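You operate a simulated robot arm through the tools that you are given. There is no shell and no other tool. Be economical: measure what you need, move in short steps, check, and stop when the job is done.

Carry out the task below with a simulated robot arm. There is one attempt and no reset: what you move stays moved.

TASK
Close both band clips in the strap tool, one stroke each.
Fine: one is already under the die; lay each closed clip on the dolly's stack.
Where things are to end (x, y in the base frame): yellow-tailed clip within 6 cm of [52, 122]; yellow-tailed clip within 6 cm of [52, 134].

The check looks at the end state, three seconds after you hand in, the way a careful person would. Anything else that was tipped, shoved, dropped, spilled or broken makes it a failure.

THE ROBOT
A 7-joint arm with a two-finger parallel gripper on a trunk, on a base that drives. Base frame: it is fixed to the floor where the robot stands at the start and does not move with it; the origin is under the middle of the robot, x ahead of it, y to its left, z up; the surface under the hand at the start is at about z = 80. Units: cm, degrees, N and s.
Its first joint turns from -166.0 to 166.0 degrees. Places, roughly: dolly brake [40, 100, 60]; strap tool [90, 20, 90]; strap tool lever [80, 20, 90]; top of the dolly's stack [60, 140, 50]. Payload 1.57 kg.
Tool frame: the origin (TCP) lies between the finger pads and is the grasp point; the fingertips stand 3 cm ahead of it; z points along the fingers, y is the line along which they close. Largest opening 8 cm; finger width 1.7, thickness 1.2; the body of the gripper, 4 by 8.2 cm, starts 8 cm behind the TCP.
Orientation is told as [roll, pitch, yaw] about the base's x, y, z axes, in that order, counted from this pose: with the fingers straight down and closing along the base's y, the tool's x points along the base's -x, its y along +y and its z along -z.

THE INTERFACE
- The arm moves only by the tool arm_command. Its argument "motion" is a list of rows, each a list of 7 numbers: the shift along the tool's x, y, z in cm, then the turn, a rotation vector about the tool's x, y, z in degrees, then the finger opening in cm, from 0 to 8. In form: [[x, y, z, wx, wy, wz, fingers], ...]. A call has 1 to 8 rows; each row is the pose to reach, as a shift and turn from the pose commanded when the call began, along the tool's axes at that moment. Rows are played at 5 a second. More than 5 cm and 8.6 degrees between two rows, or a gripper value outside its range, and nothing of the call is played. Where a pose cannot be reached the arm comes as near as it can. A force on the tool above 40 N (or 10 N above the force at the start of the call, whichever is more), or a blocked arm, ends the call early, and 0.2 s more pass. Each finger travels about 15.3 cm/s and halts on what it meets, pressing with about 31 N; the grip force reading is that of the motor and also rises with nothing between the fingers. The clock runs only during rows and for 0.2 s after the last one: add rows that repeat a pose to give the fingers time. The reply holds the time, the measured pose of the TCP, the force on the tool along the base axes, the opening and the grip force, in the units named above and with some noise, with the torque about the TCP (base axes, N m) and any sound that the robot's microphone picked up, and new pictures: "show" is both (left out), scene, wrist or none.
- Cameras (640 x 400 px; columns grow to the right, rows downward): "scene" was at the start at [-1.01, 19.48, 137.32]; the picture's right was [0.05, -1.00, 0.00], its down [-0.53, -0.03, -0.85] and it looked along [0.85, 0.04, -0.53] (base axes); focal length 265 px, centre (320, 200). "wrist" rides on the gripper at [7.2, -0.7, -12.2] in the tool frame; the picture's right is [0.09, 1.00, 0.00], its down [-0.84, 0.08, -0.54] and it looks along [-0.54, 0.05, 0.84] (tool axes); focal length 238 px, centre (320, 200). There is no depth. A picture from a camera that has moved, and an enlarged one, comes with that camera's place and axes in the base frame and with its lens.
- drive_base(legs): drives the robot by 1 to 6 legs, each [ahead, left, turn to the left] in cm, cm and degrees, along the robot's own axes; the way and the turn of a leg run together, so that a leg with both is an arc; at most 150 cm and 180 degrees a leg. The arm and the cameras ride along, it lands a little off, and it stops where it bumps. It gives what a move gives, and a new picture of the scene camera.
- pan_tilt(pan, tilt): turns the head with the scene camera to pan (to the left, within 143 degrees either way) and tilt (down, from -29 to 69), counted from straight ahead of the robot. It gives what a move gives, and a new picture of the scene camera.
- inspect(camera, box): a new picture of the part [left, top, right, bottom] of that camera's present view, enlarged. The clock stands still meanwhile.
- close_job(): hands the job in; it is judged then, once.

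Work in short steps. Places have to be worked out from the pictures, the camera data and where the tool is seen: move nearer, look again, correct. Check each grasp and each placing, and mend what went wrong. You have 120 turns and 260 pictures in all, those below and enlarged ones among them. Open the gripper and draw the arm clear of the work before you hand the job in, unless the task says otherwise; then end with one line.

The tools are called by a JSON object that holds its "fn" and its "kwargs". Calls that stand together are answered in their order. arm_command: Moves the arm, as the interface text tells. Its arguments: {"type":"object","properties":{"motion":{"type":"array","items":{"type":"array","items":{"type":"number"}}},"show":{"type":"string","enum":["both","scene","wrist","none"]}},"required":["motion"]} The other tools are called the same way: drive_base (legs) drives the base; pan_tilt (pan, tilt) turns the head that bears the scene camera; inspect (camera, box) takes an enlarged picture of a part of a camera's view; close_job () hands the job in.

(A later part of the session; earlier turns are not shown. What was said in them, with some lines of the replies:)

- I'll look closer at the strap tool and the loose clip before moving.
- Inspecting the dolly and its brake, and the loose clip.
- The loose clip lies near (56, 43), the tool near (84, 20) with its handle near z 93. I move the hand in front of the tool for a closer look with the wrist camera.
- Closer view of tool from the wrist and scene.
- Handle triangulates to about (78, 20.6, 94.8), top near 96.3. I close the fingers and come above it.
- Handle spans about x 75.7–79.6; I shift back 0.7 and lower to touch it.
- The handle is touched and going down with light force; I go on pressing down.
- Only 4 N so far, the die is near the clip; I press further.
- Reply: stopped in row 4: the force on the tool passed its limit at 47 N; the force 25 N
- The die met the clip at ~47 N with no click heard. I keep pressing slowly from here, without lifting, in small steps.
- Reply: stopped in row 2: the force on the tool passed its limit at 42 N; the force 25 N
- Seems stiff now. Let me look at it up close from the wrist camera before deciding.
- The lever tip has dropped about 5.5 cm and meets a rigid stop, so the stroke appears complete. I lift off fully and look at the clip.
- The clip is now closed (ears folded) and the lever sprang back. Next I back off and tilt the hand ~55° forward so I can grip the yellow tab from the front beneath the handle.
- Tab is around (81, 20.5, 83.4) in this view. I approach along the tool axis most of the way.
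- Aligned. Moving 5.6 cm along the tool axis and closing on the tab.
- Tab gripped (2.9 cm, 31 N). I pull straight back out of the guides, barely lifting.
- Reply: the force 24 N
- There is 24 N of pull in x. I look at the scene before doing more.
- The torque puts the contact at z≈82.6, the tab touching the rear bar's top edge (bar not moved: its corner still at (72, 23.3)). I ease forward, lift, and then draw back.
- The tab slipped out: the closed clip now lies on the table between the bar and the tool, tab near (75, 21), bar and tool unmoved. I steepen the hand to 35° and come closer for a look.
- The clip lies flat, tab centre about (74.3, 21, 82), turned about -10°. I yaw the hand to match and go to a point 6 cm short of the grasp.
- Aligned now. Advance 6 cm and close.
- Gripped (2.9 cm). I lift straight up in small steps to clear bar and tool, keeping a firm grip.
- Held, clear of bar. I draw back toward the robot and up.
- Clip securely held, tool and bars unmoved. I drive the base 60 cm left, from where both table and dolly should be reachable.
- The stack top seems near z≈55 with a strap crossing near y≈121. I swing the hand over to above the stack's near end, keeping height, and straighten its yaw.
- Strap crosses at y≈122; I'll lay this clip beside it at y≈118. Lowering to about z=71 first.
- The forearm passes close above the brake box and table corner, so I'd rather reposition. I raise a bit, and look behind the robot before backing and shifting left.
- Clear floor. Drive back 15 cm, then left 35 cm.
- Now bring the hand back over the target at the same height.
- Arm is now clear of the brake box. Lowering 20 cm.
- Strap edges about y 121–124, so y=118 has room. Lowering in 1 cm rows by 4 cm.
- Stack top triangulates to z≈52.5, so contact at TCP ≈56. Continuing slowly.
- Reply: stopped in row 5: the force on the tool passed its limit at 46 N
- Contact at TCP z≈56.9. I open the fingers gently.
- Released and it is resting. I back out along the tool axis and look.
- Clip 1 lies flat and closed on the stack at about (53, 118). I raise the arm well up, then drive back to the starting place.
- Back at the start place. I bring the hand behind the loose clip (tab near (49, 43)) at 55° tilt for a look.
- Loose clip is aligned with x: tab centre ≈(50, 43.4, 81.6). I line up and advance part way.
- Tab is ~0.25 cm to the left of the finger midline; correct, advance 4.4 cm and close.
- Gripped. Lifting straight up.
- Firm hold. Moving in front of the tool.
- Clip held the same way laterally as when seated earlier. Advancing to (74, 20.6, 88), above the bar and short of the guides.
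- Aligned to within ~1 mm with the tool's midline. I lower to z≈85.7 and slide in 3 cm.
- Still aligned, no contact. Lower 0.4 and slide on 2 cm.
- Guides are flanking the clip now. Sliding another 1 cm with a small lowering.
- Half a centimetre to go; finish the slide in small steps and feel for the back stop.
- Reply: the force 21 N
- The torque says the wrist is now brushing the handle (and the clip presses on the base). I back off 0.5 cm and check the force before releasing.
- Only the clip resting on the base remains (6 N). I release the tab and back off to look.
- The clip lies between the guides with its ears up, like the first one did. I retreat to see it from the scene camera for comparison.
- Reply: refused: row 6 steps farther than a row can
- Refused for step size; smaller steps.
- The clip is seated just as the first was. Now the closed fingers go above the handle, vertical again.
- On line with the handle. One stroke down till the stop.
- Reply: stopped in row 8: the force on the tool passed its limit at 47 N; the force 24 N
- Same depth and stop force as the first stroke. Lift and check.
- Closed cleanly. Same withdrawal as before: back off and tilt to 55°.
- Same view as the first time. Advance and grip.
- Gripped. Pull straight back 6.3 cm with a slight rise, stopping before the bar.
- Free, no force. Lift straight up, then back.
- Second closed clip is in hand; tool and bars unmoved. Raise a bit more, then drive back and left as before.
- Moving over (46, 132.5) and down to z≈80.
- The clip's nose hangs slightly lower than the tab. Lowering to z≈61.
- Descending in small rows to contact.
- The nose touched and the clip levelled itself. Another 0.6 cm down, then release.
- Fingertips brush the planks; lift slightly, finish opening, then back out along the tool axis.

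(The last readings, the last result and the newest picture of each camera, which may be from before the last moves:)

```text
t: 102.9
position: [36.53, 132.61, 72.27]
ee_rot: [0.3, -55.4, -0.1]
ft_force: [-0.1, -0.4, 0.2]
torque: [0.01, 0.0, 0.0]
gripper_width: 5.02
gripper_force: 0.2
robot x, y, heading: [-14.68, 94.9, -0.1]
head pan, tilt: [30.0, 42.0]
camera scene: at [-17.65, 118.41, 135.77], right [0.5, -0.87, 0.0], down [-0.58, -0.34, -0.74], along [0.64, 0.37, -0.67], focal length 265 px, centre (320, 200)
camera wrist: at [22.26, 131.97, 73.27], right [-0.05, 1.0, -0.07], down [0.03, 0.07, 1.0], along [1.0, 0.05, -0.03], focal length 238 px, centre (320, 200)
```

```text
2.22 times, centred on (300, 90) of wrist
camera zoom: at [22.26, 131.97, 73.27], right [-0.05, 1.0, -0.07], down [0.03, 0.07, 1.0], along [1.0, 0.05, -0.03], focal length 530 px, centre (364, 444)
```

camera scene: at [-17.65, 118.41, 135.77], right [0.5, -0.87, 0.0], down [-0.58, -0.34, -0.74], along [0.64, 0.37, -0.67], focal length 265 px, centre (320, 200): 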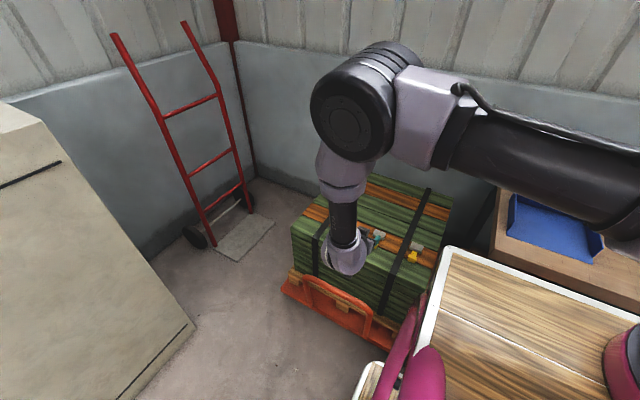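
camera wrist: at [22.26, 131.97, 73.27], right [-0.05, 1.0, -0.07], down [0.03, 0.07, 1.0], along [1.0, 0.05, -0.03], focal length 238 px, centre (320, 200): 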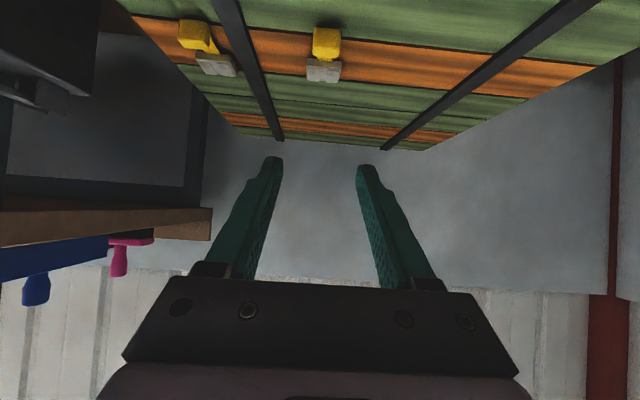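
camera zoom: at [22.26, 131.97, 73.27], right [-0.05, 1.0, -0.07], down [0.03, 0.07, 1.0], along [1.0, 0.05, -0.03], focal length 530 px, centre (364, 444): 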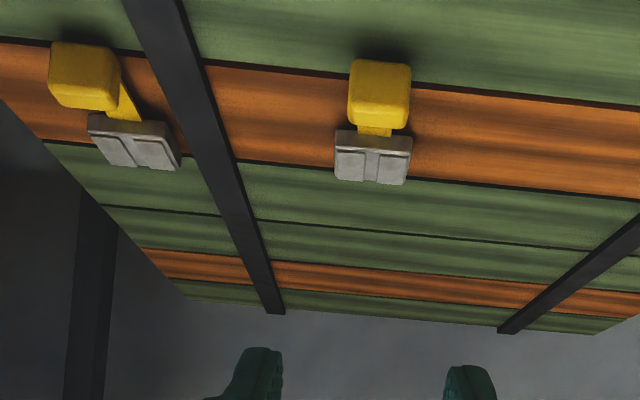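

Both clips lie flat and closed: about (53, 118.2) and (52, 132.8), inside their 6 cm circles. I raise the arm clear and take a last look.

{"fn": "arm_command", "kwargs": {"motion": [[-3.3, 0, -2.8, 0, 0, 0, 6], [-6.6, 0, -5.6, 0, 0, 0, 7], [-9.9, 0, -8.4, 0, 0, 0, 8], [-13.2, 0, -11, 0, 0, 0, 8], [-16.5, 0, -13.5, 0, 0, 0, 8], [-20, 0, -15.5, 0, 0, 0, 8], [-23.5, 0, -17.5, 0, 0, 0, 8], [-23.5, 0, -17.5, 0, 0, 0, 8]], "show": "scene"}}

{"fn": "inspect", "kwargs": {"camera": "scene", "box": [320, 150, 460, 300]}}

```text
t: 104.7
position: [35.41, 132.69, 101.91]
ee_rot: [0.2, -55.4, -0.1]
ft_force: [0.2, 0.1, 0.8]
torque: [0.02, 0.0, 0.0]
gripper_width: 8.0
gripper_force: 0.0
robot x, y, heading: [-14.9, 95.59, -0.0]
head pan, tilt: [30.0, 42.0]
camera scene: at [-17.65, 118.41, 135.77], right [0.5, -0.87, 0.0], down [-0.58, -0.34, -0.74], along [0.64, 0.37, -0.67], focal length 265 px, centre (320, 200)
```

scene: 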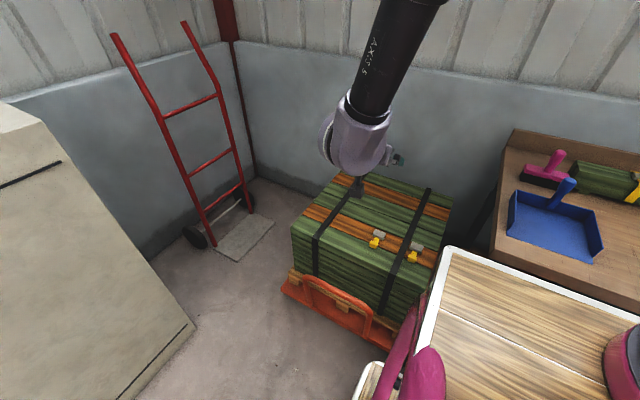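

```text
2.67 times, centred on (390, 225) of scene
camera zoom: at [-17.65, 118.41, 135.77], right [0.5, -0.87, 0.0], down [-0.58, -0.34, -0.74], along [0.64, 0.37, -0.67], focal length 708 px, centre (133, 133)
```

zoom: 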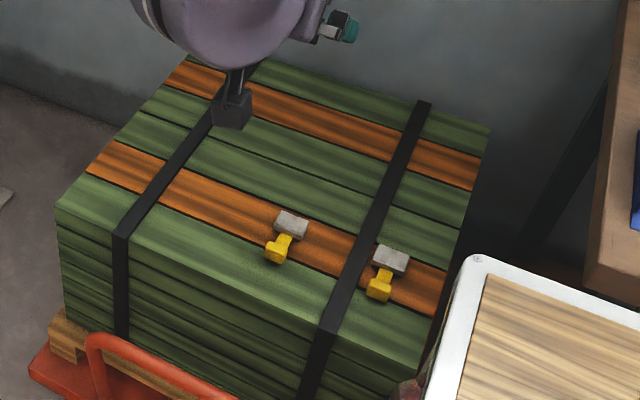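

Both clips are resting on the stack, nothing else has moved, and the gripper is open with the arm clear; handing in.

{"fn": "close_job", "kwargs": {}}

```text
The job is handed in.
```

Both band clips were closed with one stroke each and lie flat on the dolly's stack, at about (53, 118) and (52, 133). By the pictures that is roughly 4 cm and 2 cm from their targets, and nothing else was seen to have moved.
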